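You operate a simulated robot arm through the tools that you are given. There is no shell and no other tool. Be economical: measure what you need, move in short steps, check, and stop when the job is done.

You run a simulated two-armed robot. Do the job below in one go: nothing can be reset, and whatever is moved stays where it is left.

## Task
Wind the black adjuster knob home and lock it again.
Fine: blue adjuster bracket on the marked spot, held at each step; free the adjuster lock screw first. Set down upright: adjuster bracket.
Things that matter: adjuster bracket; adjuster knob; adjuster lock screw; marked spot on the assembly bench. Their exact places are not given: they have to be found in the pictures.

The check looks at the end state, three seconds after you hand in, the way a careful person would. Anything else that was tipped, shoved, dropped, spilled or broken makes it a failure.

## Robot
Two 6-joint arms with two-finger parallel grippers on one trunk, on a base that drives. Base frame: it is fixed to the floor where the robot stands at the start and does not move with it; the origin is under the middle of the robot, x ahead of it, y to its left, z up; the surface under the hand at the start is at about z = 0.8. Lengths are in m, angles in rad, forces in N, time in s.
The left shoulder is at the start at [-0.077, 0.177, 0.832], the right one opposite. With the tool pointing down near the work surface each hand reaches from about 0.1 to 0.72 m from the robot's upright axis, wherever it stands, measured 20 degrees to its own side. Places, roughly: adjuster bracket (18x6x8 cm) [0.5, 0, 0.8]; adjuster knob [0.5, 0, 0.9]; adjuster lock screw [0.5, 0, 0.8]; marked spot on the assembly bench [0.4, 0, 0.8]. Payload 1.57 kg a hand.
Tool frame (each hand has its own): the origin (TCP) lies between the finger pads and is the grasp point; the fingertips stand 0.03 m ahead of it; z points along the fingers, y is the line along which they close. The gripper opens to 0.08 m. The fingers are 0.017 m wide and 0.012 m thick; the gripper's body (0.04 by 0.082 m) begins 0.08 m behind the TCP.
Orientation is that of the tool frame in the base frame, as a unit quaternion [x, y, z, w]. With the fingers straight down and closing along the base's y, the tool's x points along the base's -x, its y along +y and its z along -z.

## Interface
- The arms move only by the tool arm_command. It takes "left_plan", "right_plan" or both (then of equal length, played together; a hand with none holds still); each is a list of rows, each an object (a shift or turn left out is 0, a gripper value left out holds the last) with "offset": the shift along the base's x, y, z in units of 20 mm (1.0 is 20 mm), a list of three; "rot": the turn, a rotation vector about the base's x, y, z in units of 6 degrees (1.0 is 6 degrees), a list of three; "grip": the gripper command, from -1 (shut) to 1 (fully open), values between in proportion. In form: [{"offset": [tx, ty, tz], "rot": [wx, wy, wz], "grip": grip}, ...]. A call has 1 to 10 rows; each row shifts and turns the commanded pose from where the row before left it. A call with a number of a shift or a turn outside -1 to 1 is refused whole. Each row takes 0.2 s and may step no farther than 0.05 m and 0.15 rad from the row before; otherwise, or with a gripper value out of range, the whole call is refused. Where a pose cannot be reached the arm comes as near as it can. A force on the tool above 40 N (or 10 N above the force at the start of the call, whichever is more), or a blocked arm, ends the call early, and 0.2 s more pass. The fingers move at their own pace (about 0.072 m/s each) and stop on an object; they squeeze with about 43 N. The grip force told is the motor's: it shows also when the fingers shut on nothing. Time passes only in rows, and 0.2 s behind the last, so rows that do not move let the fingers close. It gives the time, the measured TCP pose, the force on the tool (base axes), the opening and the grip force at its end, in the units of the frame above (readings bear some noise), with the torque about the TCP (base axes, N m) and any sound that the robot's microphone picked up, and new pictures: "views" is both (left out), scene, wrist or none (wrist: the cameras of the hands that moved).
- Cameras (640 x 400 px; columns grow to the right, rows downward): "scene" is now at [0.0336, 0.0102, 1.5494]; the picture's right is [0.13, -0.99, 0.00], its down [-0.78, -0.10, -0.61] and it looks along [0.61, 0.08, -0.79] (base axes); focal length 258 px, centre (320, 200). "left" rides on the left gripper at [0.072, 0.007, -0.122] in its tool frame; the picture's right is [-0.09, 1.00, 0.00], its down [-0.84, -0.08, -0.54] and it looks along [-0.54, -0.05, 0.84] (tool axes); focal length 238 px, centre (320, 200). "right" rides on the right gripper at [0.072, -0.007, -0.122] in its tool frame; the picture's right is [0.09, 1.00, 0.00], its down [-0.84, 0.08, -0.54] and it looks along [-0.54, 0.05, 0.84] (tool axes); focal length 238 px, centre (320, 200).
- lift_body(by): slides the trunk up (or, below 0, down) by that many m; the arms and the scene camera ride with it, the base frame stays. It gives what a move gives, with no picture.
- base_move(legs): drives the robot by 1 to 6 legs, each [ahead, left, turn to the left] in m, m and rad, along the robot's own axes; the way and the turn of a leg run together, so that a leg with both is an arc; at most 1.5 m and 3.142 rad a leg. The arms and the cameras ride along, it lands a little off, and it stops where it bumps. It gives what a move gives, and a new picture of the scene camera.
- pan_tilt(pan, tilt): turns the head with the scene camera to pan (to the left, within 2.496 rad either way) and tilt (down, from -0.506 to 1.204), counted from straight ahead of the robot. It gives what a move gives, and a new picture of the scene camera.
- point_at(camera, pixels): for up to 12 pixels [column, row] of the newest picture of that camera ("zoom" is the newest enlarged one), the place [x, y, z] in the base frame of the surface seen there, good to about 0.003 m. No time passes.
- enlarge(camera, box): a new picture of the part [left, top, right, bottom] of that camera's present view, enlarged. No time passes.
- sign_off(): hands the job in; it is judged then, once.

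Work in short steps. Measure before you move; look again where a grasp or a placing could have gone wrong, and mend it. You have 80 turns and 260 pictures in all, those below and enlarged ones among them. Open the grippers and draw the arms clear of the work before you hand the job in, unless the task says otherwise; then end with one line.

The tools are called after "Emit:" as a command line: name --argument value ..., lists and objects as JSON in quotes. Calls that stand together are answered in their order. arm_command: Moves the arms, as the interface text tells. Its arguments: {"type":"object","properties":{"left_plan":{"type":"array","items":{"type":"object","properties":{"offset":{"type":"array","items":{"type":"number"}},"rot":{"type":"array","items":{"type":"number"}},"grip":{"type":"number"}}}},"right_plan":{"type":"array","items":{"type":"object","properties":{"offset":{"type":"array","items":{"type":"number"}},"rot":{"type":"array","items":{"type":"number"}},"grip":{"type":"number"}}}},"views":{"type":"string","enum":["both","scene","wrist","none"]}},"required":[]} The other tools are called the same way: lift_body (by) slides the trunk up or down; base_move (legs) drives the base; pan_tilt (pan, tilt) turns the head that bears the scene camera; point_at (camera, pixels) gives the place of the surface under pixels of a picture; enlarge (camera, box) takes an enlarged picture of a part of a camera's view; sign_off () hands the job in.

At the start:

```text
t: 0.0
left_position: [0.3884, 0.1423, 1.1875]
left_tool_rot: [0.0, 1.0, 0.0, -0.001]
left_force: [-0.8, 0.1, 0.6]
left_moment: [0.04, -0.03, -0.02]
left_opening: 0.08
left_grasp_force: 0.0
right_position: [0.3733, -0.18, 1.1515]
right_tool_rot: [0.0, 1.0, 0.0, 0.0]
right_force: [0.7, -1.3, 0.6]
right_moment: [0.01, -0.03, -0.02]
right_opening: 0.0799
right_grasp_force: 0.0
trunk travel left (down, up): [-0.275, 0.053]
robot x, y, heading: [-0.0006, 0.001, 0.001]
head pan, tilt: [0.133, 0.909]
```

scene: 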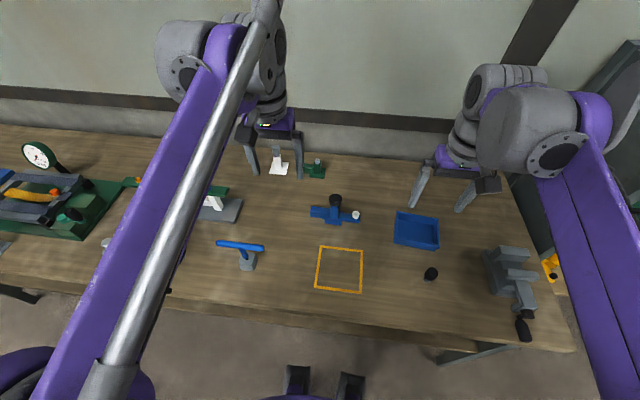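
right: 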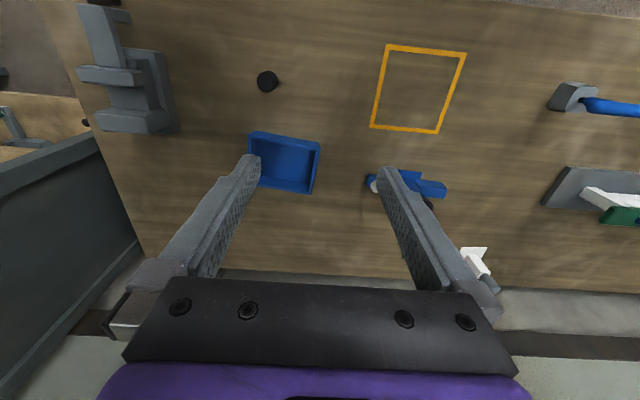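
left: 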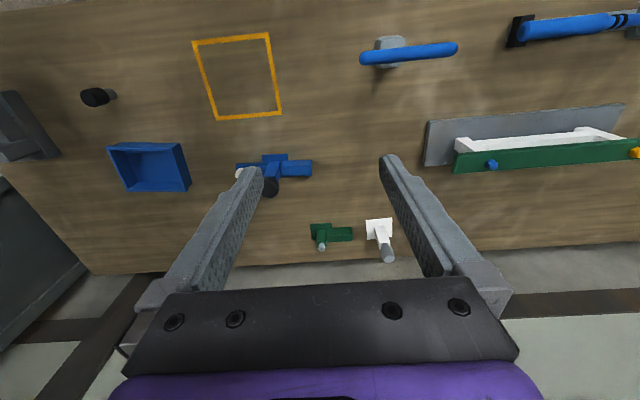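

The blue bracket with a black knob and a white screw shows at about (335,212) in the scene. I enlarge it and the marked spot.

Emit:
enlarge --camera "scene" --box '[295, 180, 385, 236]'

Emit:
enlarge --camera "left" --box '[220, 140, 330, 209]'

Emit:
point_at --camera "scene" --pixels '[[321, 248], [363, 251], [360, 292], [316, 288], [335, 199], [356, 215], [320, 211], [345, 217], [334, 222], [340, 268]]'

```text
7.11 times, centred on (340, 208) of scene
```

zoom: 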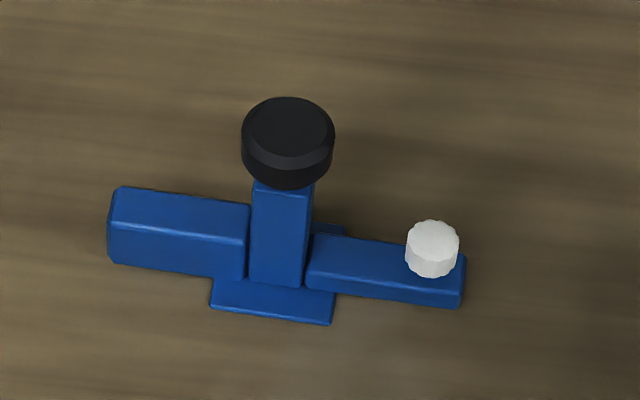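

```text
5.80 times, centred on (275, 174) of left
```

zoom: 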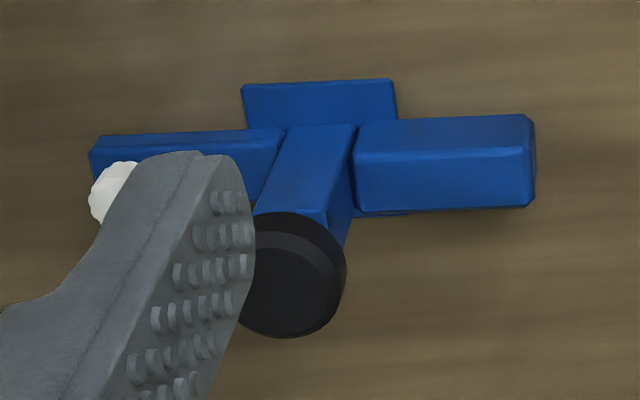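

```text
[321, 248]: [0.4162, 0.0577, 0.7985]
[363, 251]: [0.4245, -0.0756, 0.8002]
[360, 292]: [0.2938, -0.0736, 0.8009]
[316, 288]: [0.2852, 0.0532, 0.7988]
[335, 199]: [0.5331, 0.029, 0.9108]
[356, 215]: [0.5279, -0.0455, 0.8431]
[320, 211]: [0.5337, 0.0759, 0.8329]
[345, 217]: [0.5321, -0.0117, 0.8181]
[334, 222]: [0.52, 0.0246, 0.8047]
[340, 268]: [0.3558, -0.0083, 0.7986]
```

The post carries a black knob on top; a handle block lies to its left and an arm with the white screw to its right. I measure these more finely.

Emit:
enlarge --camera "scene" --box '[300, 185, 370, 229]'

```text
9.09 times, centred on (335, 207) of scene
```

zoom: 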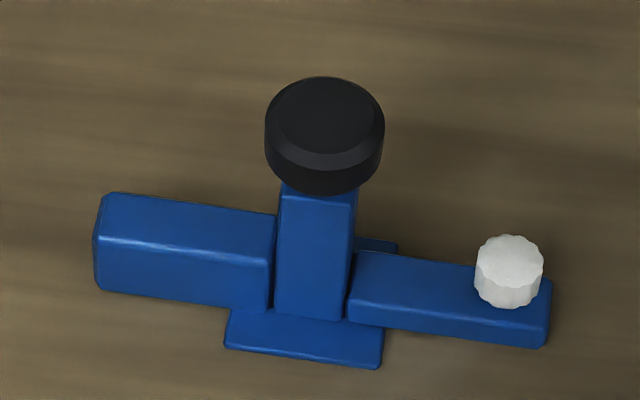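

I take points on handle, post, knob and screw.

Emit:
point_at --camera "zoom" --pixels '[[118, 200], [105, 234], [262, 255], [272, 220], [100, 285], [262, 300], [325, 115], [325, 85], [509, 247], [544, 320], [230, 345], [378, 365]]'

Emit:
point_at --camera "zoom" --pixels '[[270, 110], [380, 112], [325, 148], [478, 265], [541, 265], [509, 272], [360, 260], [355, 300], [280, 305], [345, 312], [395, 245], [318, 230]]'

```text
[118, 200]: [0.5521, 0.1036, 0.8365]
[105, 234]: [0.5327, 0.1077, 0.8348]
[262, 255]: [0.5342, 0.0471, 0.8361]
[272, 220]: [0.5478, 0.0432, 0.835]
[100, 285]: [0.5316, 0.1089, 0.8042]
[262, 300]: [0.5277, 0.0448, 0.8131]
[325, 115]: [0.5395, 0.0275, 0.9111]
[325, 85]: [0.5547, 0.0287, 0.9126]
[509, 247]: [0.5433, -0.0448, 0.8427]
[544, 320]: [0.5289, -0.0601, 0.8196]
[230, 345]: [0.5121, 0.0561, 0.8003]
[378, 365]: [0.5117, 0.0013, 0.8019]
```

```text
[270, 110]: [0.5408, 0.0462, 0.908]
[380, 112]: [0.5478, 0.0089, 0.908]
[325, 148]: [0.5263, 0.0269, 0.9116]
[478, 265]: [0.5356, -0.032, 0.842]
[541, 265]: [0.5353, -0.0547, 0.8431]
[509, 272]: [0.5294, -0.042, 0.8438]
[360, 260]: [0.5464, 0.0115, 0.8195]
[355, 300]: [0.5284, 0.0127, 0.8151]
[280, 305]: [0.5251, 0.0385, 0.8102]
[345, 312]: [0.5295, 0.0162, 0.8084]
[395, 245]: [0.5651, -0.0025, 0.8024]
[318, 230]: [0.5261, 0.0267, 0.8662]
```

Handle: x 0.531–0.553, y 0.042–0.108, top z 0.836; knob at (0.541,0.027), screw at (0.537,-0.043). I will hold the handle with the left hand, tilted 45° outward and closing along x; first I yaw it by 90° while moving ahead.

Emit:
arm_command --left_plan '[{"offset": [0.5, 0.1, 0], "rot": [0, 0, 1], "grip": 1}, {"offset": [0.5, 0.1, 0], "rot": [0, 0, 1]}, {"offset": [0.5, 0.1, 0], "rot": [0, 0, 1]}, {"offset": [0.5, 0.1, 0], "rot": [0, 0, 1]}, {"offset": [0.5, 0.1, 0], "rot": [0, 0, 1]}, {"offset": [0.5, 0.1, 0], "rot": [0, 0, 1]}, {"offset": [0.5, 0.1, 0], "rot": [0, 0, 1]}, {"offset": [0.5, 0.1, 0], "rot": [0, 0, 1]}, {"offset": [0.5, 0.1, 0], "rot": [0, 0, 1]}, {"offset": [0.5, 0.1, 0], "rot": [0, 0, 1]}]' --views "none"

Emit:
arm_command --left_plan '[{"offset": [0.5, 0.2, 0], "rot": [0, 0, 1]}, {"offset": [0.5, 0.2, 0], "rot": [0, 0, 1]}, {"offset": [0.5, 0.2, 0], "rot": [0, 0, 1]}, {"offset": [0.5, 0.2, 0], "rot": [0, 0, 1]}, {"offset": [0.5, 0.2, 0], "rot": [0, 0, 1]}, {"offset": [0, 0.2, -0.8], "rot": [-1, 0, 0]}, {"offset": [0, 0.2, -0.8], "rot": [-1, 0, 0]}, {"offset": [0, 0.2, -0.8], "rot": [-1, 0, 0]}, {"offset": [0, 0.2, -0.8], "rot": [-1, 0, 0]}, {"offset": [0, 0, 0], "rot": [0, 0, 0]}]'

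```text
t: 2.2
left_position: [0.4875, 0.1652, 1.187]
left_tool_rot: [-0.5, 0.866, 0.0, 0.0]
left_force: [-0.1, 0.3, 1.1]
left_moment: [0.0, 0.01, -0.03]
left_opening: 0.0798
left_grasp_force: 0.1
right_position: [0.3723, -0.1807, 1.1513]
right_tool_rot: [0.0, 1.0, 0.0, -0.001]
right_force: [-0.5, -0.8, 0.8]
right_moment: [0.01, 0.01, 0.0]
right_opening: 0.0799
right_grasp_force: 0.1
trunk travel left (down, up): [-0.275, 0.053]
robot x, y, heading: [-0.0004, 0.0018, 0.003]
head pan, tilt: [0.133, 0.909]
```

```text
t: 4.4
left_position: [0.5387, 0.1991, 1.1234]
left_tool_rot: [-0.691, 0.692, -0.146, -0.147]
left_force: [0.6, 1.4, 0.2]
left_moment: [0.03, 0.03, 0.05]
left_opening: 0.0798
left_grasp_force: 0.1
right_position: [0.3722, -0.1809, 1.1516]
right_tool_rot: [-0.001, 1.0, 0.0, 0.0]
right_force: [-0.5, -0.1, 0.4]
right_moment: [-0.01, -0.01, 0.01]
right_opening: 0.0799
right_grasp_force: 0.1
trunk travel left (down, up): [-0.275, 0.053]
robot x, y, heading: [0.0004, -0.0003, 0.003]
head pan, tilt: [0.133, 0.909]
```

scene: 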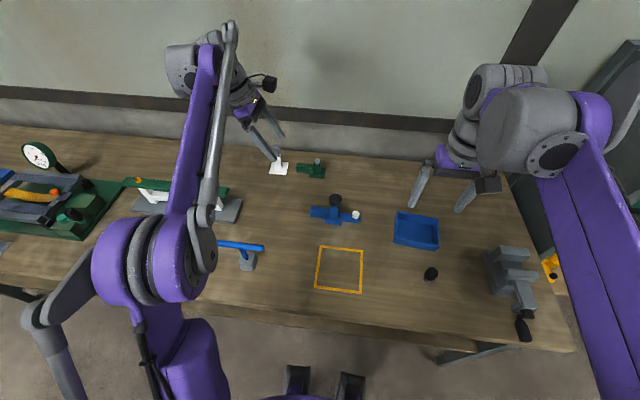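
left: 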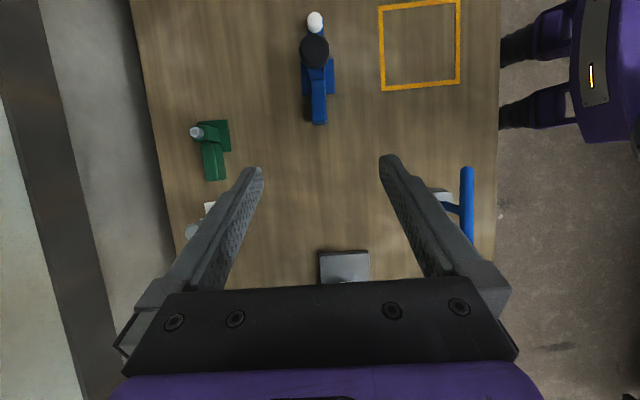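

The turn works; tilt is now 24°. I measure neighbouring objects so the tilted hand will not hit them.

Emit:
point_at --camera "scene" --pixels '[[278, 172], [283, 155], [305, 175], [318, 162], [240, 246], [262, 248], [247, 266], [235, 212], [222, 190], [225, 218]]'

Emit:
arm_command --left_plan '[{"offset": [0, -0.1, -1], "rot": [-1, 0, 0]}, {"offset": [0, -0.1, -1], "rot": [-1, 0, 0]}, {"offset": [0, -0.1, -1], "rot": [-1, 0, 0]}, {"offset": [0, -0.1, -1], "rot": [-0.5, 0, 0]}, {"offset": [0.1, -0.1, -1]}, {"offset": [0.1, -0.1, -1]}, {"offset": [0, -0.1, -1]}, {"offset": [0, 0, 0]}]'

```text
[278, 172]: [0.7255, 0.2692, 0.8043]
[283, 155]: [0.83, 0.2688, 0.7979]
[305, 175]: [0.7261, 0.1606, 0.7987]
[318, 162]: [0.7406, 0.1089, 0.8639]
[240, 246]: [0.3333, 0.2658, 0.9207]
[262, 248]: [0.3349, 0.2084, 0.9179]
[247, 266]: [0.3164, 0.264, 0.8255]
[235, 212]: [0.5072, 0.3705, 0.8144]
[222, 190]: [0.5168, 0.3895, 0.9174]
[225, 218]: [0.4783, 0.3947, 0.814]
```

```text
t: 6.2
left_position: [0.5406, 0.1831, 0.9831]
left_tool_rot: [-0.653, 0.653, -0.271, -0.271]
left_force: [-0.2, -0.3, 0.3]
left_moment: [-0.03, 0.0, 0.0]
left_opening: 0.0798
left_grasp_force: 0.1
right_position: [0.3723, -0.1796, 1.1515]
right_tool_rot: [-0.001, 1.0, 0.0, 0.0]
right_force: [-0.1, -1.3, -0.4]
right_moment: [0.02, 0.04, -0.04]
right_opening: 0.0798
right_grasp_force: 0.0
trunk travel left (down, up): [-0.275, 0.053]
robot x, y, heading: [-0.001, 0.0014, 0.002]
head pan, tilt: [0.133, 0.909]
```

scene: 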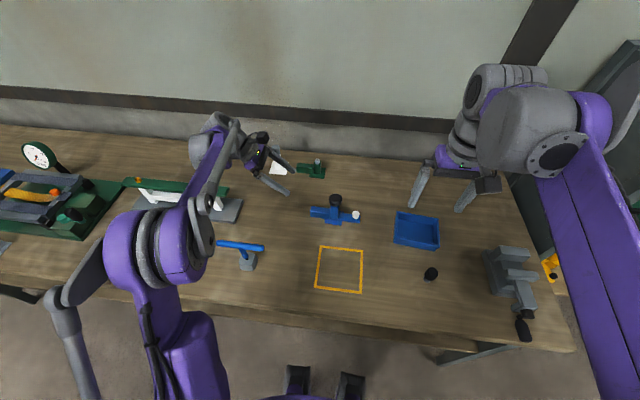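
left: 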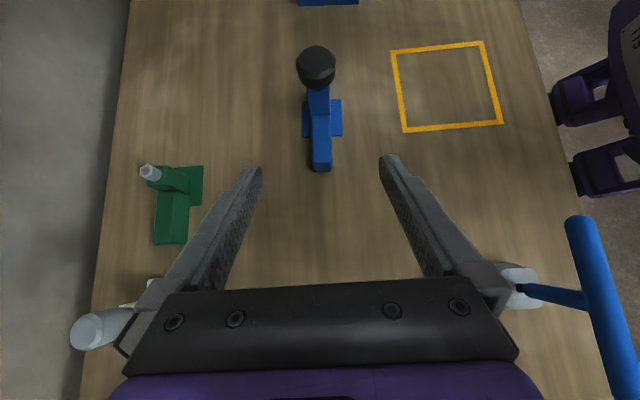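

Tilt 45° would pass near the blue T-tool at (0.333,0.21,0.92) later, so I reduce the tilt to 37.5° and approach along the finger axis toward the handle end.

Emit:
arm_command --left_plan '[{"offset": [0.05, 0, 0], "rot": [0.6, 0, 0]}, {"offset": [0.05, 0, 0], "rot": [0.65, 0, 0]}, {"offset": [0, -0.55, -0.92]}, {"offset": [0, -0.55, -0.92]}, {"offset": [0, -0.55, -0.92]}, {"offset": [0, -0.55, -0.92]}, {"offset": [0, -0.55, -0.92]}, {"offset": [0, 0, 0]}]'

```text
t: 8.0
left_position: [0.5462, 0.1304, 0.8913]
left_tool_rot: [-0.669, 0.67, -0.227, -0.227]
left_force: [0.9, -0.2, 0.7]
left_moment: [0.01, 0.03, 0.0]
left_opening: 0.0801
left_grasp_force: 0.1
right_position: [0.3712, -0.1798, 1.1509]
right_tool_rot: [0.0, 1.0, 0.0, -0.001]
right_force: [0.7, 0.2, 0.0]
right_moment: [0.01, -0.02, 0.02]
right_opening: 0.0799
right_grasp_force: 0.1
trunk travel left (down, up): [-0.275, 0.053]
robot x, y, heading: [-0.0021, 0.0025, 0.002]
head pan, tilt: [0.133, 0.909]
```

scene: 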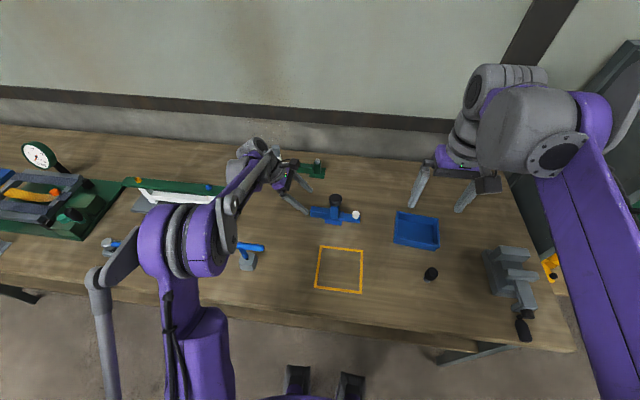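
left: 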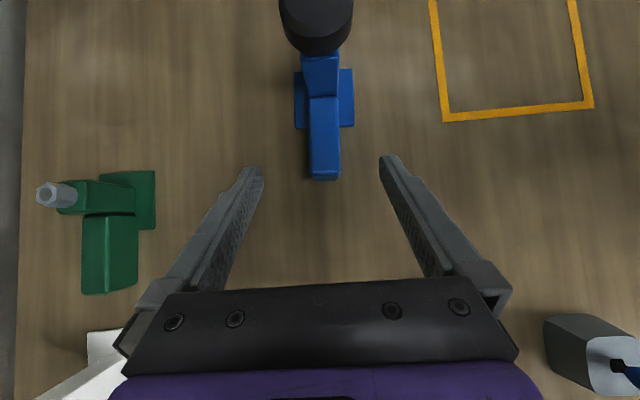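

The handle (324,165) is centred between the fingers. I check the elbow's clearance to the T-tool and finish the approach, then close.

Emit:
point_at --camera "scene" --pixels '[[220, 235], [165, 240], [205, 270], [232, 200], [185, 205]]'

Emit:
arm_command --left_plan '[{"offset": [0, -0.6, -0.92]}, {"offset": [-0.1, -0.6, -0.92]}, {"offset": [0, -0.6, -0.9]}, {"offset": [0, 0, 0]}]' --views "wrist"

```text
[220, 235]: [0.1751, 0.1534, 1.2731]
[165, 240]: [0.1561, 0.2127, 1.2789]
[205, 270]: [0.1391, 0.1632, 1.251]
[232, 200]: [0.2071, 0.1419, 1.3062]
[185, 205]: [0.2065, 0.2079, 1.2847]
```

```text
t: 9.0
left_position: [0.5436, 0.0955, 0.8345]
left_tool_rot: [0.67, -0.67, 0.227, 0.226]
left_force: [0.5, -0.6, -0.4]
left_moment: [0.03, 0.05, 0.02]
left_opening: 0.0798
left_grasp_force: 0.0
right_position: [0.3722, -0.1806, 1.1523]
right_tool_rot: [-0.001, 1.0, -0.001, 0.0]
right_force: [0.0, -0.3, -0.1]
right_moment: [-0.01, -0.03, 0.02]
right_opening: 0.0802
right_grasp_force: 0.0
trunk travel left (down, up): [-0.275, 0.053]
robot x, y, heading: [0.0011, 0.0012, -0.002]
head pan, tilt: [0.133, 0.909]
```

left: 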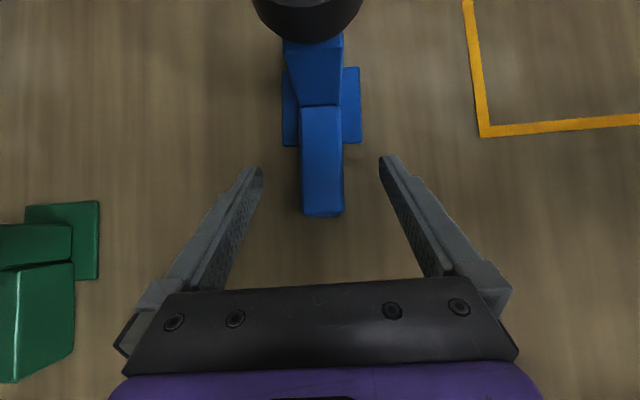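

Elbow is high (z≈1.27) and clear. The fingers straddle the handle; I close.

Emit:
arm_command --left_plan '[{"grip": -1}, {"grip": -1}, {"grip": -1}, {"grip": -1}, {"grip": -1}, {"grip": -1}]' --views "both"

```text
t: 10.4
left_position: [0.5441, 0.0963, 0.8355]
left_tool_rot: [0.67, -0.669, 0.228, 0.228]
left_force: [-0.8, 0.0, 0.3]
left_moment: [-0.03, -0.09, 0.01]
left_opening: 0.0267
left_grasp_force: 37.5
right_position: [0.3722, -0.181, 1.1512]
right_tool_rot: [-0.001, 1.0, 0.0, 0.0]
right_force: [-0.1, 0.1, -0.5]
right_moment: [-0.02, 0.03, 0.0]
right_opening: 0.0799
right_grasp_force: 0.1
trunk travel left (down, up): [-0.275, 0.053]
robot x, y, heading: [-0.0022, 0.0026, -0.005]
head pan, tilt: [0.133, 0.909]
```

scene: 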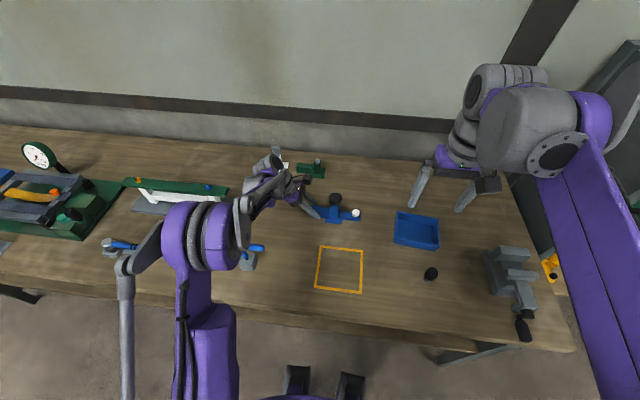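
left: 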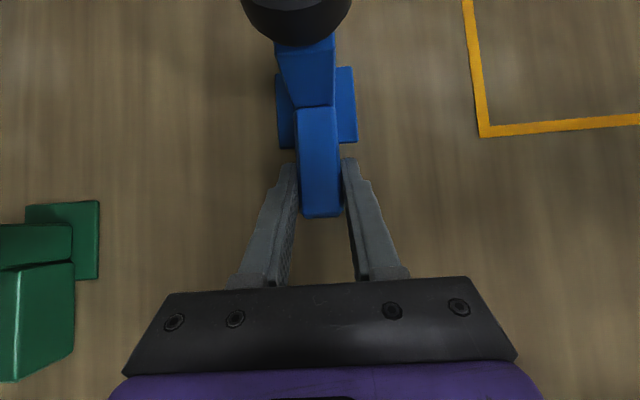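

Gripped at opening 0.027. I lift 30 mm and move toward the spot (shift −0.186, −0.035) with small yaw to match the square.

Emit:
arm_command --left_plan '[{"offset": [0, 0, 0.5]}, {"offset": [0, 0, 1]}, {"offset": [-0.8, -0.2, 0]}, {"offset": [-1, -0.3, 0], "rot": [0, 0, 0.2]}, {"offset": [-1, -0.3, 0], "rot": [0, 0, 0.2]}, {"offset": [-1, -0.3, 0], "rot": [0, 0, 0.2]}, {"offset": [-1, -0.3, 0]}, {"offset": [-1, -0.2, 0]}, {"offset": [-0.6, 0, 0]}, {"offset": [0, 0, 0]}]'

```text
t: 12.6
left_position: [0.4132, 0.0624, 0.8668]
left_tool_rot: [0.69, -0.648, 0.235, 0.22]
left_force: [0.3, -0.5, -1.3]
left_moment: [0.14, -0.02, 0.0]
left_opening: 0.0265
left_grasp_force: 37.9
right_position: [0.3734, -0.1807, 1.1515]
right_tool_rot: [0.0, 1.0, 0.0, -0.001]
right_force: [-0.5, -0.3, -0.1]
right_moment: [-0.01, 0.01, -0.01]
right_opening: 0.08
right_grasp_force: 0.1
trunk travel left (down, up): [-0.275, 0.053]
robot x, y, heading: [0.0004, 0.0019, 0.002]
head pan, tilt: [0.133, 0.909]
```

scene: 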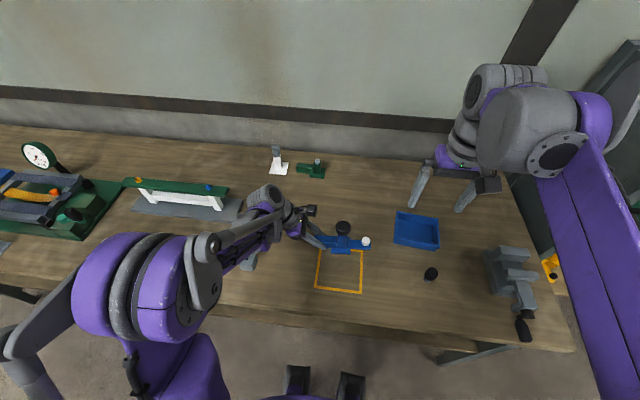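
left: 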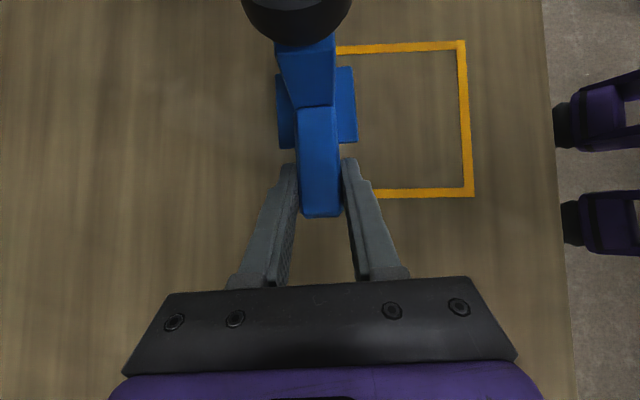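

Remaining shift about −0.059 in x. I go halfway and check clearance to the T-tool, which hides behind the wrist near (250,255).

Emit:
arm_command --left_plan '[{"offset": [-0.8, 0, 0]}, {"offset": [-0.7, -0.1, 0]}, {"offset": [0, 0, 0]}]'

Emit:
enlarge --camera "scene" --box '[200, 190, 392, 310]'

Emit:
enlarge --camera "right" --box '[352, 20, 640, 200]'

```text
t: 13.4
left_position: [0.3845, 0.0603, 0.8664]
left_tool_rot: [0.69, -0.648, 0.234, 0.219]
left_force: [-0.5, 0.0, -1.5]
left_moment: [0.14, 0.02, -0.01]
left_opening: 0.0266
left_grasp_force: 37.7
right_position: [0.3735, -0.1804, 1.1513]
right_tool_rot: [0.0, 1.0, 0.0, 0.0]
right_force: [0.1, 0.5, 0.4]
right_moment: [-0.03, 0.01, -0.01]
right_opening: 0.0799
right_grasp_force: 0.1
trunk travel left (down, up): [-0.275, 0.053]
robot x, y, heading: [0.0014, 0.0005, 0.0]
head pan, tilt: [0.133, 0.909]
```

scene: 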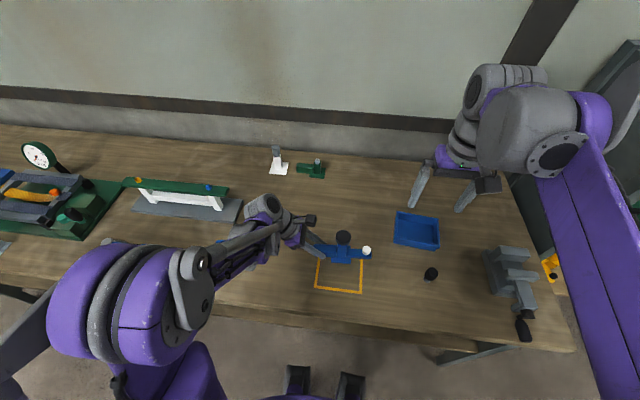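
left: 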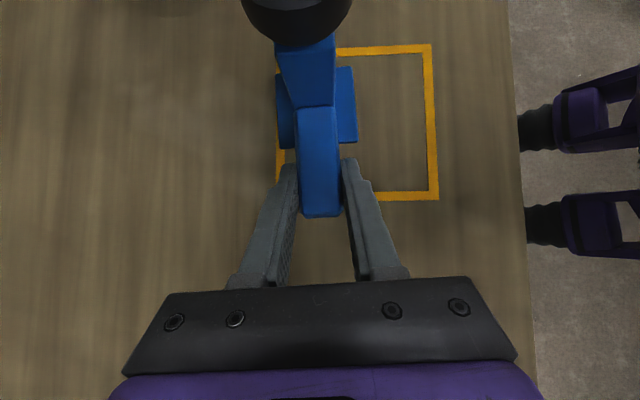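

```text
3.33 times, centred on (296, 250) of scene
```

zoom: 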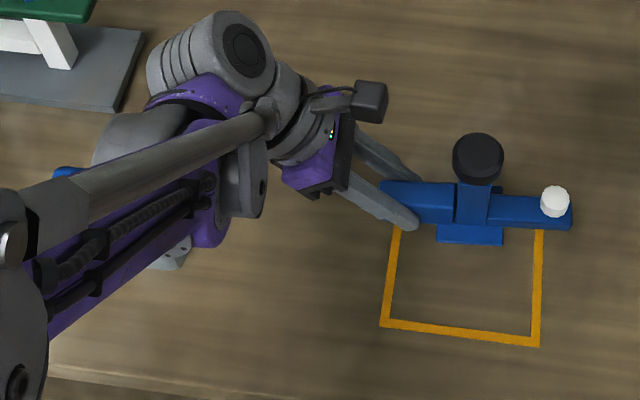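

```text
2.22 times, centred on (496, 110) of right
```

zoom: 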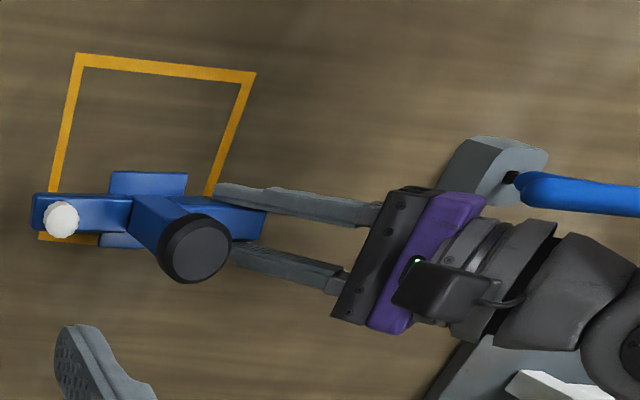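

I measure the lower edges of the wrist and forearm compared with the T-tool.

Emit:
enlarge --camera "scene" --box '[200, 190, 392, 310]'

Emit:
point_at --camera "zoom" --pixels '[[215, 242], [195, 240], [240, 212], [300, 190], [175, 265], [60, 170], [330, 190], [150, 280], [110, 290], [372, 100]]'

```text
3.33 times, centred on (296, 250) of scene
```

zoom: 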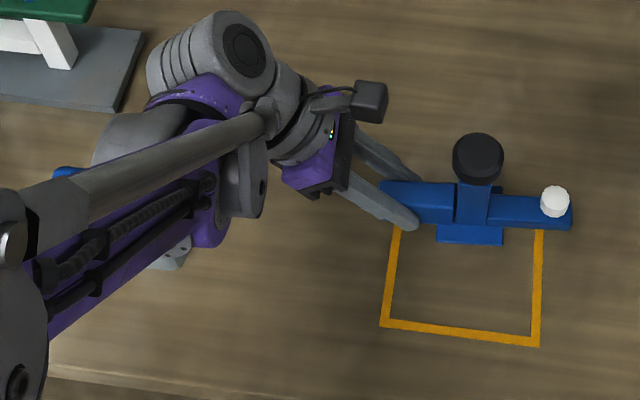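

```text
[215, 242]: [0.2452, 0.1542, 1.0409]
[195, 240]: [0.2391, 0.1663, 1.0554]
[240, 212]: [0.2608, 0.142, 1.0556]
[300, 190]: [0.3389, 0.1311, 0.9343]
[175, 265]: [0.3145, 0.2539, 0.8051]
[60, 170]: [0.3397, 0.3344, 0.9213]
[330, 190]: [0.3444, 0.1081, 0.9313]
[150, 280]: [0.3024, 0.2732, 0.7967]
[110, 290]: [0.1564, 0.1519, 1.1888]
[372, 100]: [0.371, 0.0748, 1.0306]
```

The forearm is at z>1.04, well above the bar (0.92). I go on over the spot centre, then lower.

Emit:
arm_command --left_plan '[{"offset": [-0.8, 0, 0]}, {"offset": [-0.7, 0, 0]}, {"offset": [0, 0, -0.4]}, {"offset": [0, 0, -0.4]}, {"offset": [0, 0, -0.3]}, {"offset": [0, 0, -0.2]}, {"offset": [0, 0, 0]}]'

Emit:
enlarge --camera "right" --box '[352, 20, 640, 200]'

Emit:
enlarge --camera "scene" --box '[290, 225, 386, 301]'

Emit:
point_at --camera "zoom" --pixels '[[320, 200]]'

```text
t: 15.0
left_position: [0.3529, 0.0605, 0.8406]
left_tool_rot: [0.69, -0.648, 0.235, 0.22]
left_force: [0.3, 0.5, -1.9]
left_moment: [0.16, -0.03, 0.01]
left_opening: 0.0267
left_grasp_force: 37.6
right_position: [0.3722, -0.181, 1.1514]
right_tool_rot: [0.0, 1.0, 0.0, 0.0]
right_force: [0.0, 0.4, -0.2]
right_moment: [0.0, -0.05, 0.0]
right_opening: 0.0801
right_grasp_force: 0.0
trunk travel left (down, up): [-0.275, 0.053]
robot x, y, heading: [-0.002, 0.0018, 0.003]
head pan, tilt: [0.133, 0.909]
```

scene: 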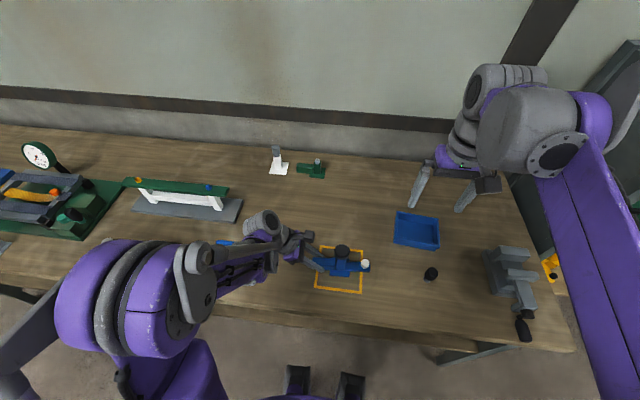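
left: 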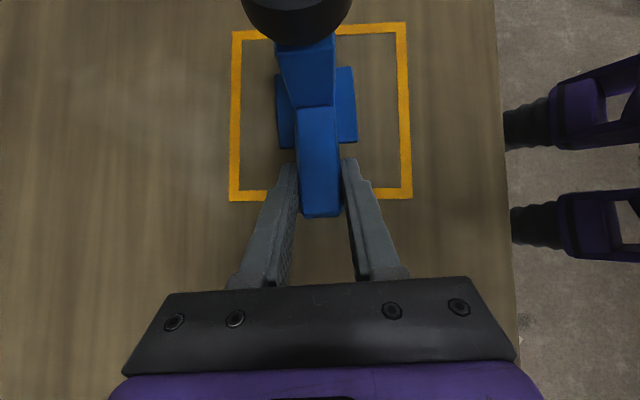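

```text
2.22 times, centred on (496, 110) of right
```

zoom: 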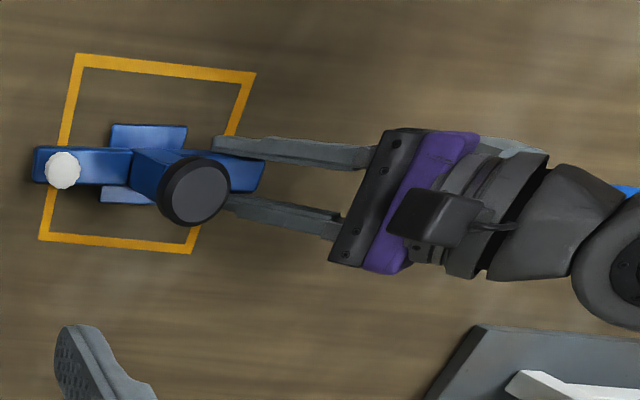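

```text
5.26 times, centred on (338, 263) of scene
```

zoom: 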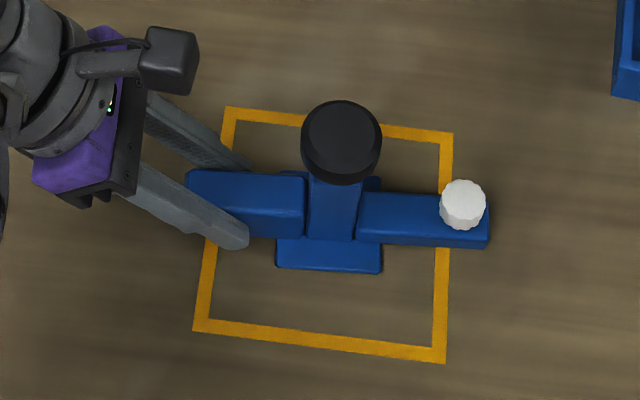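

```text
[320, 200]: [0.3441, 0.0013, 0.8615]
```

The base is centred in the square (left view 277–357 within 235–408). I lower the last 5 mm slowly, watching the force.

Emit:
arm_command --left_plan '[{"offset": [0, 0, -0.1]}, {"offset": [0, 0, -0.08]}, {"offset": [0, 0, -0.07]}, {"offset": [0, 0, 0]}]' --views "none"

Emit:
point_at --camera "scene" --pixels '[[320, 290]]'

Emit:
enlarge --camera "scene" --box '[290, 225, 386, 301]'

Emit:
point_at --camera "zoom" --pixels '[[340, 150], [340, 110], [305, 130], [378, 130], [463, 190], [442, 200], [484, 200], [463, 207], [280, 265], [375, 270]]'

```text
t: 16.0
left_position: [0.3546, 0.0611, 0.835]
left_tool_rot: [0.69, -0.648, 0.234, 0.22]
left_force: [0.4, -1.3, -1.6]
left_moment: [0.14, -0.05, 0.04]
left_opening: 0.0265
left_grasp_force: 37.3
right_position: [0.3728, -0.1796, 1.1519]
right_tool_rot: [0.0, 1.0, 0.0, 0.0]
right_force: [-0.3, 0.2, -0.6]
right_moment: [-0.02, 0.0, 0.02]
right_opening: 0.0799
right_grasp_force: 0.0
trunk travel left (down, up): [-0.275, 0.053]
robot x, y, heading: [-0.0026, 0.0001, -0.002]
head pan, tilt: [0.133, 0.909]
```

```text
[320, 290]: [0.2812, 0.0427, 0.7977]
```

```text
5.26 times, centred on (338, 263) of scene
```

zoom: 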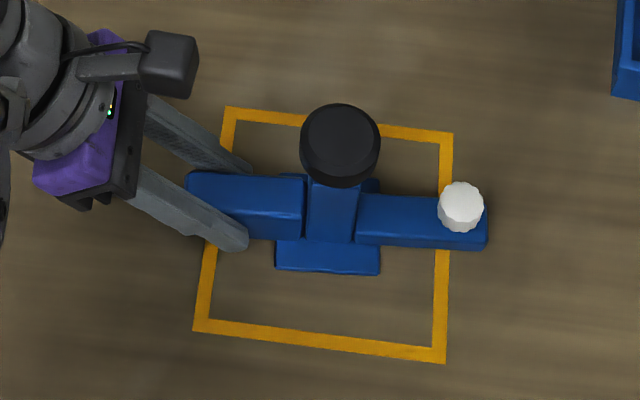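

```text
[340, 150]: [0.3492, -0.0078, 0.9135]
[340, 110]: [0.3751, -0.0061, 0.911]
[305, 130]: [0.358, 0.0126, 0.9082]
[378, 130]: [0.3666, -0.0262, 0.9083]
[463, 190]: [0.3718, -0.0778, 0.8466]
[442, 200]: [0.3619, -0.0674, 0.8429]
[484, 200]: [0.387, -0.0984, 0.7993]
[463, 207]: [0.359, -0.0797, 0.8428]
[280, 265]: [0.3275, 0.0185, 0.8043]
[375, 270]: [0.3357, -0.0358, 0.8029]
```

Force still shows the bracket's weight (−1.6 N), so I inch down until contact.

Emit:
arm_command --left_plan '[{"offset": [0, 0, -0.05]}, {"offset": [0, 0, -0.05]}, {"offset": [0, 0, 0]}]' --views "none"

```text
t: 16.8
left_position: [0.3547, 0.0605, 0.8345]
left_tool_rot: [0.69, -0.648, 0.235, 0.22]
left_force: [5.4, 4.3, 23.8]
left_moment: [-0.17, -0.07, 0.05]
left_opening: 0.0266
left_grasp_force: 38.1
right_position: [0.3707, -0.1794, 1.1523]
right_tool_rot: [0.0, 1.0, 0.0, 0.0]
right_force: [-0.3, 0.1, 0.2]
right_moment: [-0.04, -0.01, 0.01]
right_opening: 0.0801
right_grasp_force: 0.0
trunk travel left (down, up): [-0.275, 0.053]
robot x, y, heading: [-0.0018, 0.0021, 0.005]
head pan, tilt: [0.133, 0.909]
```

Contact (+24 N). Screw centre ≈(0.362,−0.079), top 0.843. I relax the left push slightly and bring the right hand above the screw, half open, yawed −60° to leave room for a counter-clockwise turn.

Emit:
arm_command --left_plan '[{"offset": [0, 0, 0.03]}, {}, {}, {}, {}, {}, {}, {}, {}, {}]' --right_plan '[{"offset": [-0.05, 0.5, -1], "rot": [0, 0, -1], "grip": 0.1}, {"offset": [-0.05, 0.5, -1], "rot": [0, 0, -1]}, {"offset": [-0.05, 0.5, -1], "rot": [0, 0, -1]}, {"offset": [-0.05, 0.5, -1], "rot": [0, 0, -1]}, {"offset": [-0.05, 0.5, -1], "rot": [0, 0, -1]}, {"offset": [-0.05, 0.5, -1], "rot": [0, 0, -1]}, {"offset": [-0.05, 0.5, -1], "rot": [0, 0, -1]}, {"offset": [-0.05, 0.5, -1], "rot": [0, 0, -1]}, {"offset": [-0.05, 0.5, -1], "rot": [0, 0, -1]}, {"offset": [0, 0.5, -1], "rot": [0, 0, -1]}]'

Emit:
enlarge --camera "scene" --box '[290, 215, 418, 295]'

```text
t: 19.0
left_position: [0.3551, 0.0604, 0.8352]
left_tool_rot: [0.69, -0.648, 0.235, 0.22]
left_force: [-0.2, 0.2, -2.1]
left_moment: [0.14, 0.01, -0.01]
left_opening: 0.0265
left_grasp_force: 37.1
right_position: [0.364, -0.0811, 0.9502]
right_tool_rot: [0.501, 0.866, 0.0, 0.0]
right_force: [-0.2, 0.2, -0.2]
right_moment: [0.02, 0.03, 0.03]
right_opening: 0.0441
right_grasp_force: 0.1
trunk travel left (down, up): [-0.275, 0.053]
robot x, y, heading: [0.0011, -0.0014, 0.001]
head pan, tilt: [0.133, 0.909]
```

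scene: 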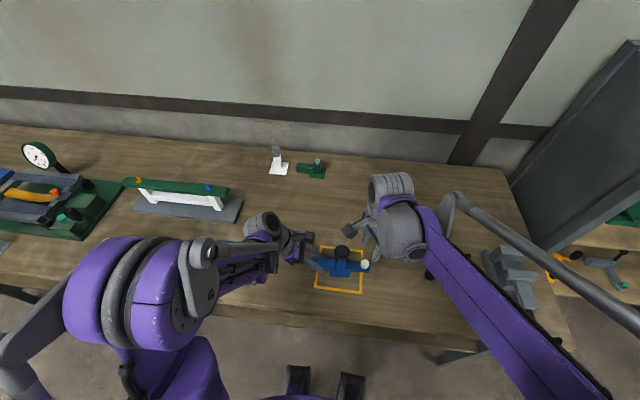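
right: 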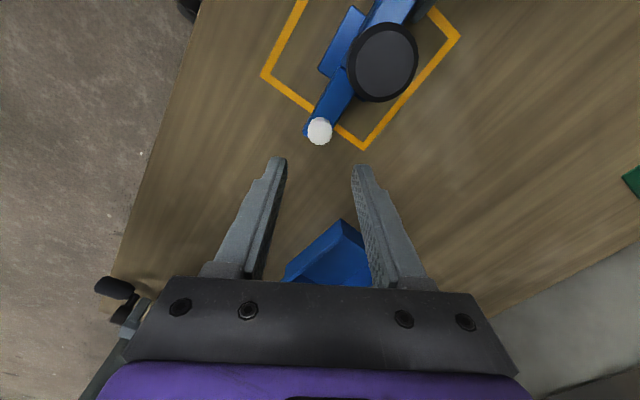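
left: 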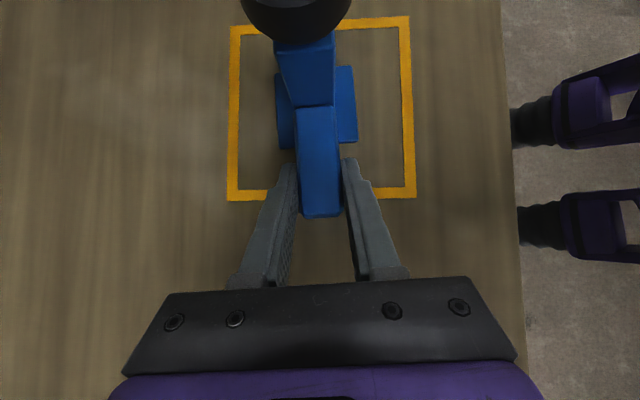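

```text
5.00 times, centred on (354, 255) of scene
```

zoom: 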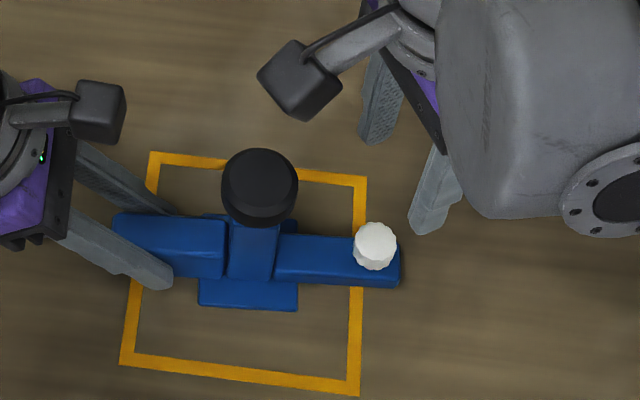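

I measure the screw in the right view at (320,131).

Emit:
point_at --camera "right" --pixels '[[320, 130], [310, 130], [330, 130], [320, 122], [320, 140], [384, 62]]'

Emit:
point_at --camera "zoom" --pixels '[[375, 235], [358, 238], [392, 238], [375, 226], [375, 248], [260, 185], [225, 180], [296, 180]]'

```text
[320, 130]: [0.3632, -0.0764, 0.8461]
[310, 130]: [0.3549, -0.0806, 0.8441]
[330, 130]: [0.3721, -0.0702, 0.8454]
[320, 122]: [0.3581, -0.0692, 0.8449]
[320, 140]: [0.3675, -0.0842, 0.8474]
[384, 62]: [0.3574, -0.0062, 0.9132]
```

```text
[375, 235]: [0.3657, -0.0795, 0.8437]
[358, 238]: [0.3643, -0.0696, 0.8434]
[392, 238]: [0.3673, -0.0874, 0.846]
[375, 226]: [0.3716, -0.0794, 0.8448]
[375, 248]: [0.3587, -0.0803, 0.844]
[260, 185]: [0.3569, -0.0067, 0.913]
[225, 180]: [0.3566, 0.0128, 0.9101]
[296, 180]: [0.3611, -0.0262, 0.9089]
```

Screw centre ≈(0.364,−0.078), knob ≈(0.358,−0.007). I descend the right hand to z≈0.857 and press the left lightly again.

Emit:
arm_command --left_plan '[{"offset": [0, 0, -0.02]}, {}, {}, {}, {}, {}, {}]' --right_plan '[{"offset": [0, 0.15, -0.9]}, {"offset": [0, 0, -0.9]}, {"offset": [0, 0, -0.9]}, {"offset": [0, 0, -0.9]}, {"offset": [0, 0, -0.6]}, {"offset": [0, 0, -0.4]}, {}]'

Emit:
enlarge --camera "right" --box '[240, 80, 400, 180]'

```text
t: 20.6
left_position: [0.3538, 0.0613, 0.8334]
left_tool_rot: [0.69, -0.649, 0.234, 0.22]
left_force: [0.0, 0.0, -2.9]
left_moment: [0.14, 0.0, 0.0]
left_opening: 0.0267
left_grasp_force: 37.4
right_position: [0.3652, -0.0769, 0.8605]
right_tool_rot: [0.5, 0.866, 0.0, 0.0]
right_force: [0.5, 0.2, 0.3]
right_moment: [0.02, 0.01, -0.01]
right_opening: 0.044
right_grasp_force: 0.1
trunk travel left (down, up): [-0.275, 0.053]
robot x, y, heading: [-0.0013, -0.003, -0.003]
head pan, tilt: [0.133, 0.909]
```

scene: 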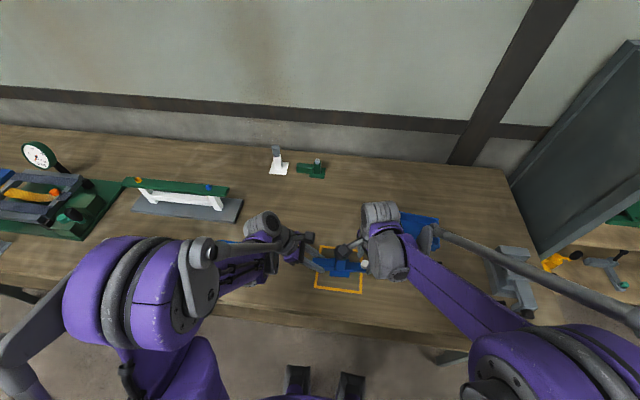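
right: 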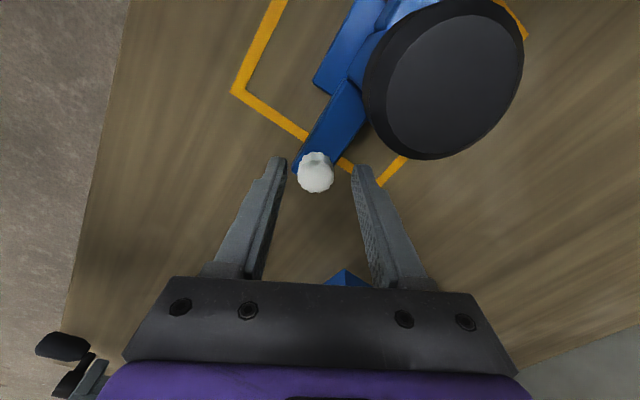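
left: 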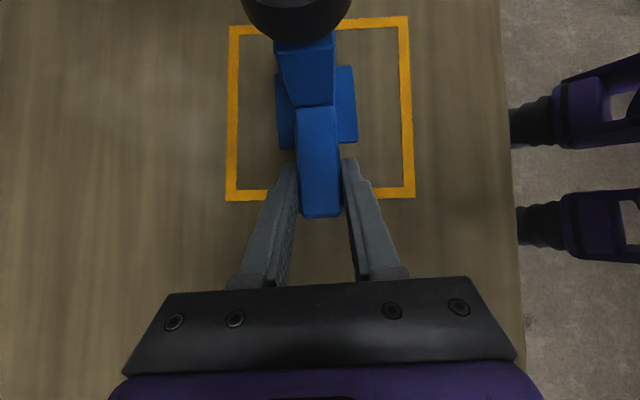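

```text
4.00 times, centred on (320, 130) of right
```

zoom: 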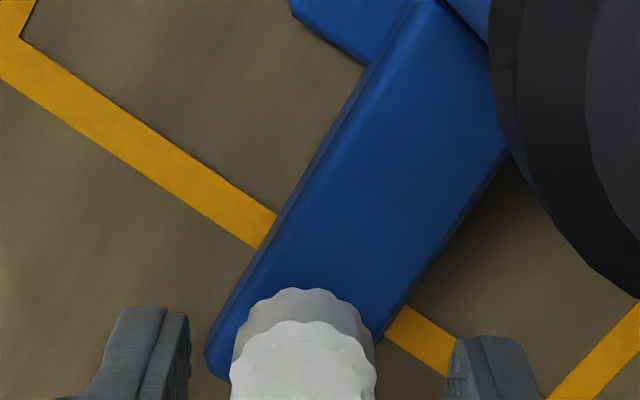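

Screw is centred between the right fingers (315 vs 319). I go 3 mm lower, push the left down a touch, then close the right on the screw.

Emit:
arm_command --left_plan '[{"offset": [0, 0, -0.03]}, {"offset": [0, 0, -0.02]}, {}, {}, {}]' --right_plan '[{"offset": [-0.05, 0, -0.15]}, {"grip": -1}, {"grip": -1}, {"grip": -1}, {"grip": -1}]' --views "none"

```text
t: 21.8
left_position: [0.3534, 0.06, 0.8321]
left_tool_rot: [0.691, -0.648, 0.235, 0.219]
left_force: [7.8, 9.5, 23.6]
left_moment: [-0.04, -0.47, 0.67]
left_opening: 0.0269
left_grasp_force: 37.4
right_position: [0.3634, -0.0785, 0.8578]
right_tool_rot: [0.5, 0.866, 0.0, 0.0]
right_force: [-5.3, -10.4, 0.0]
right_moment: [-0.43, 0.39, -0.03]
right_opening: 0.0236
right_grasp_force: 35.8
trunk travel left (down, up): [-0.275, 0.053]
robot x, y, heading: [-0.0007, 0.0035, -0.001]
head pan, tilt: [0.133, 0.909]
```

Gripped at 0.0236, both hands light-loaded. I relieve the side load and turn counter-clockwise 30° as a trial.

Emit:
arm_command --right_plan '[{"offset": [-0.01, -0.02, 0]}, {"rot": [0, 0, 1]}, {"rot": [0, 0, 1]}, {"rot": [0, 0, 1]}, {"rot": [0, 0, 1]}, {"rot": [0, 0, 1]}, {}]' --views "wrist"

```text
t: 23.4
left_position: [0.3535, 0.0599, 0.8326]
left_tool_rot: [0.69, -0.648, 0.235, 0.22]
left_force: [7.0, 9.7, 22.4]
left_moment: [0.07, -0.24, 0.16]
left_opening: 0.0269
left_grasp_force: 37.4
right_position: [0.3621, -0.0796, 0.8579]
right_tool_rot: [0.258, 0.966, 0.0, 0.001]
right_force: [8.8, -12.8, 20.4]
right_moment: [-0.76, -0.34, -0.05]
right_opening: 0.0236
right_grasp_force: 35.8
trunk travel left (down, up): [-0.275, 0.053]
robot x, y, heading: [-0.003, -0.0024, -0.0]
head pan, tilt: [0.133, 0.909]
```

right: 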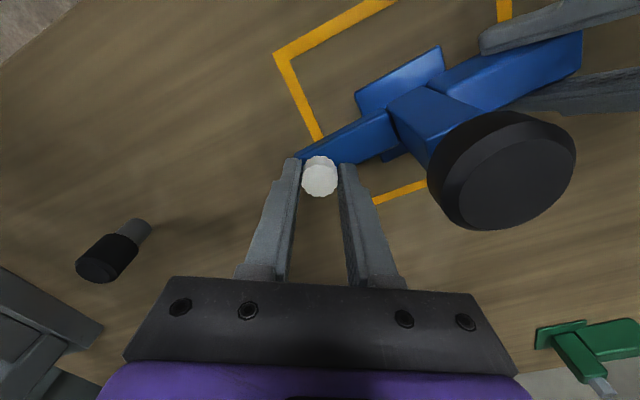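

It turns freely and the screw rises (Fz +20 on the right hand). I follow it upward while turning further.

Emit:
arm_command --right_plan '[{"offset": [0.015, -0.02, 0.04]}, {"rot": [0, 0, 1], "offset": [0, 0, 0.01]}, {"rot": [0, 0, 1], "offset": [0, 0, 0.01]}, {"rot": [0, 0, 1], "offset": [0, 0, 0.01]}, {"rot": [0, 0, 1], "offset": [0, 0, 0.01]}, {"rot": [0, 0, 1], "offset": [0, 0, 0.01]}, {}]' --views "wrist"

```text
t: 25.0
left_position: [0.3523, 0.0606, 0.832]
left_tool_rot: [0.69, -0.648, 0.234, 0.219]
left_force: [1.5, 11.9, 9.4]
left_moment: [-0.86, -0.28, 0.38]
left_opening: 0.0267
left_grasp_force: 37.5
right_position: [0.362, -0.0776, 0.8585]
right_tool_rot: [-0.001, 1.0, 0.0, 0.0]
right_force: [-2.5, -11.9, -8.8]
right_moment: [-0.71, 0.31, 0.01]
right_opening: 0.0238
right_grasp_force: 35.9
trunk travel left (down, up): [-0.275, 0.053]
robot x, y, heading: [0.0016, -0.0031, -0.002]
head pan, tilt: [0.133, 0.909]
```

right: 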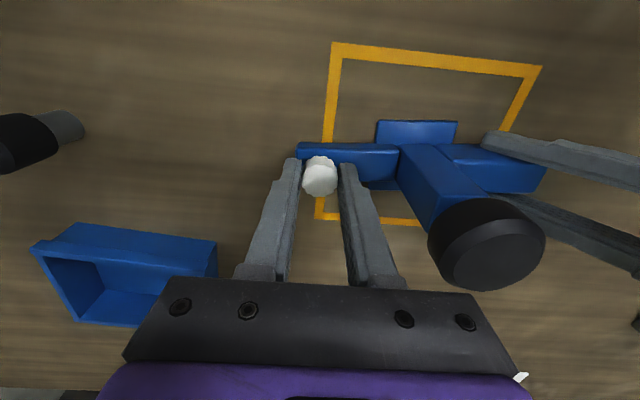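

Now at yaw 0 with 60° turned and little torque. I continue another 54°, easing the side force.

Emit:
arm_command --right_plan '[{"offset": [0, -0.02, -0.02]}, {"rot": [0, 0, 1]}, {"rot": [0, 0, 1]}, {"rot": [0, 0, 1]}, {"rot": [0, 0, 1]}, {"rot": [0, 0, 1]}, {"rot": [0, 0, 1]}, {"rot": [0, 0, 1]}, {"rot": [0, 0, 1]}, {"rot": [0, 0, 1]}]' --views "wrist"

Emit:
enlarge --camera "right" --box '[240, 120, 400, 220]'

```text
t: 27.2
left_position: [0.3533, 0.0602, 0.8323]
left_tool_rot: [0.691, -0.648, 0.234, 0.22]
left_force: [-0.7, 21.0, -8.4]
left_moment: [0.32, 0.03, 0.15]
left_opening: 0.0265
left_grasp_force: 37.9
right_position: [0.3636, -0.0793, 0.8577]
right_tool_rot: [-0.454, 0.891, -0.001, 0.001]
right_force: [3.7, -20.9, 14.3]
right_moment: [0.03, -0.23, -0.08]
right_opening: 0.0236
right_grasp_force: 36.0
trunk travel left (down, up): [-0.275, 0.053]
robot x, y, heading: [0.0008, -0.0018, -0.002]
head pan, tilt: [0.133, 0.909]
```

right: 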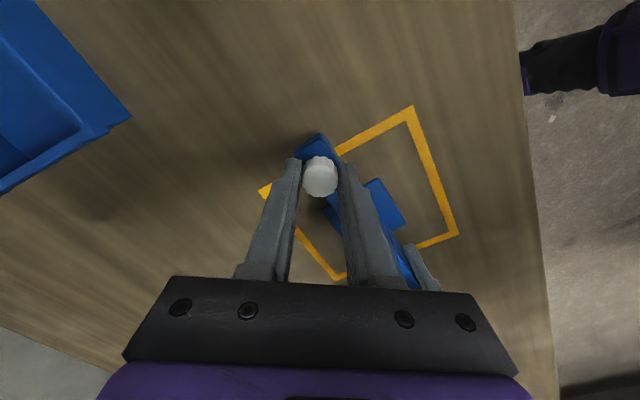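

```text
4.00 times, centred on (320, 170) of right
```

zoom: 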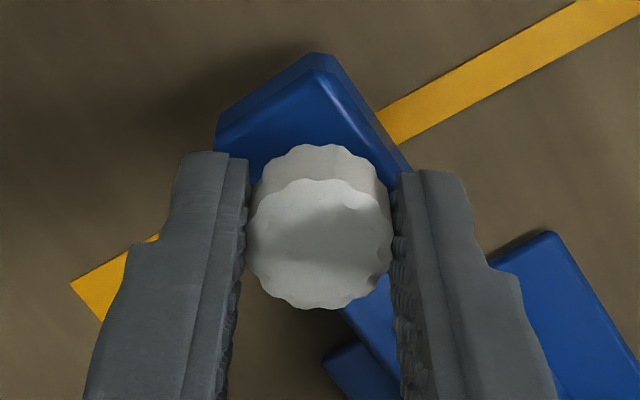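

114° turned, still no torque. I relieve the −21 N y load by shifting the right −0.8 mm and continue to yaw +90°.

Emit:
arm_command --right_plan '[{"offset": [0, -0.04, 0.02]}, {"rot": [0, 0, 1]}, {"rot": [0, 0, 1]}, {"rot": [0, 0, 1]}, {"rot": [0, 0, 1]}, {"rot": [0, 0, 1]}, {"rot": [0, 0, 1]}, {}]' --views "wrist"

```text
t: 29.0
left_position: [0.3535, 0.0598, 0.8321]
left_tool_rot: [0.69, -0.648, 0.235, 0.22]
left_force: [1.5, 12.7, 7.8]
left_moment: [-0.6, 0.07, 0.29]
left_opening: 0.0267
left_grasp_force: 37.3
right_position: [0.3646, -0.0791, 0.8595]
right_tool_rot: [0.707, -0.707, 0.0, 0.0]
right_force: [-0.9, -11.7, -7.6]
right_moment: [-0.92, -0.12, -0.01]
right_opening: 0.0233
right_grasp_force: 35.0
trunk travel left (down, up): [-0.275, 0.053]
robot x, y, heading: [-0.0004, -0.0002, -0.001]
head pan, tilt: [0.133, 0.909]
```

right: 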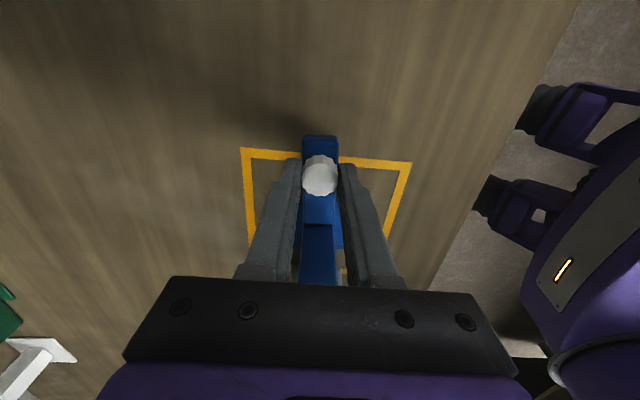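

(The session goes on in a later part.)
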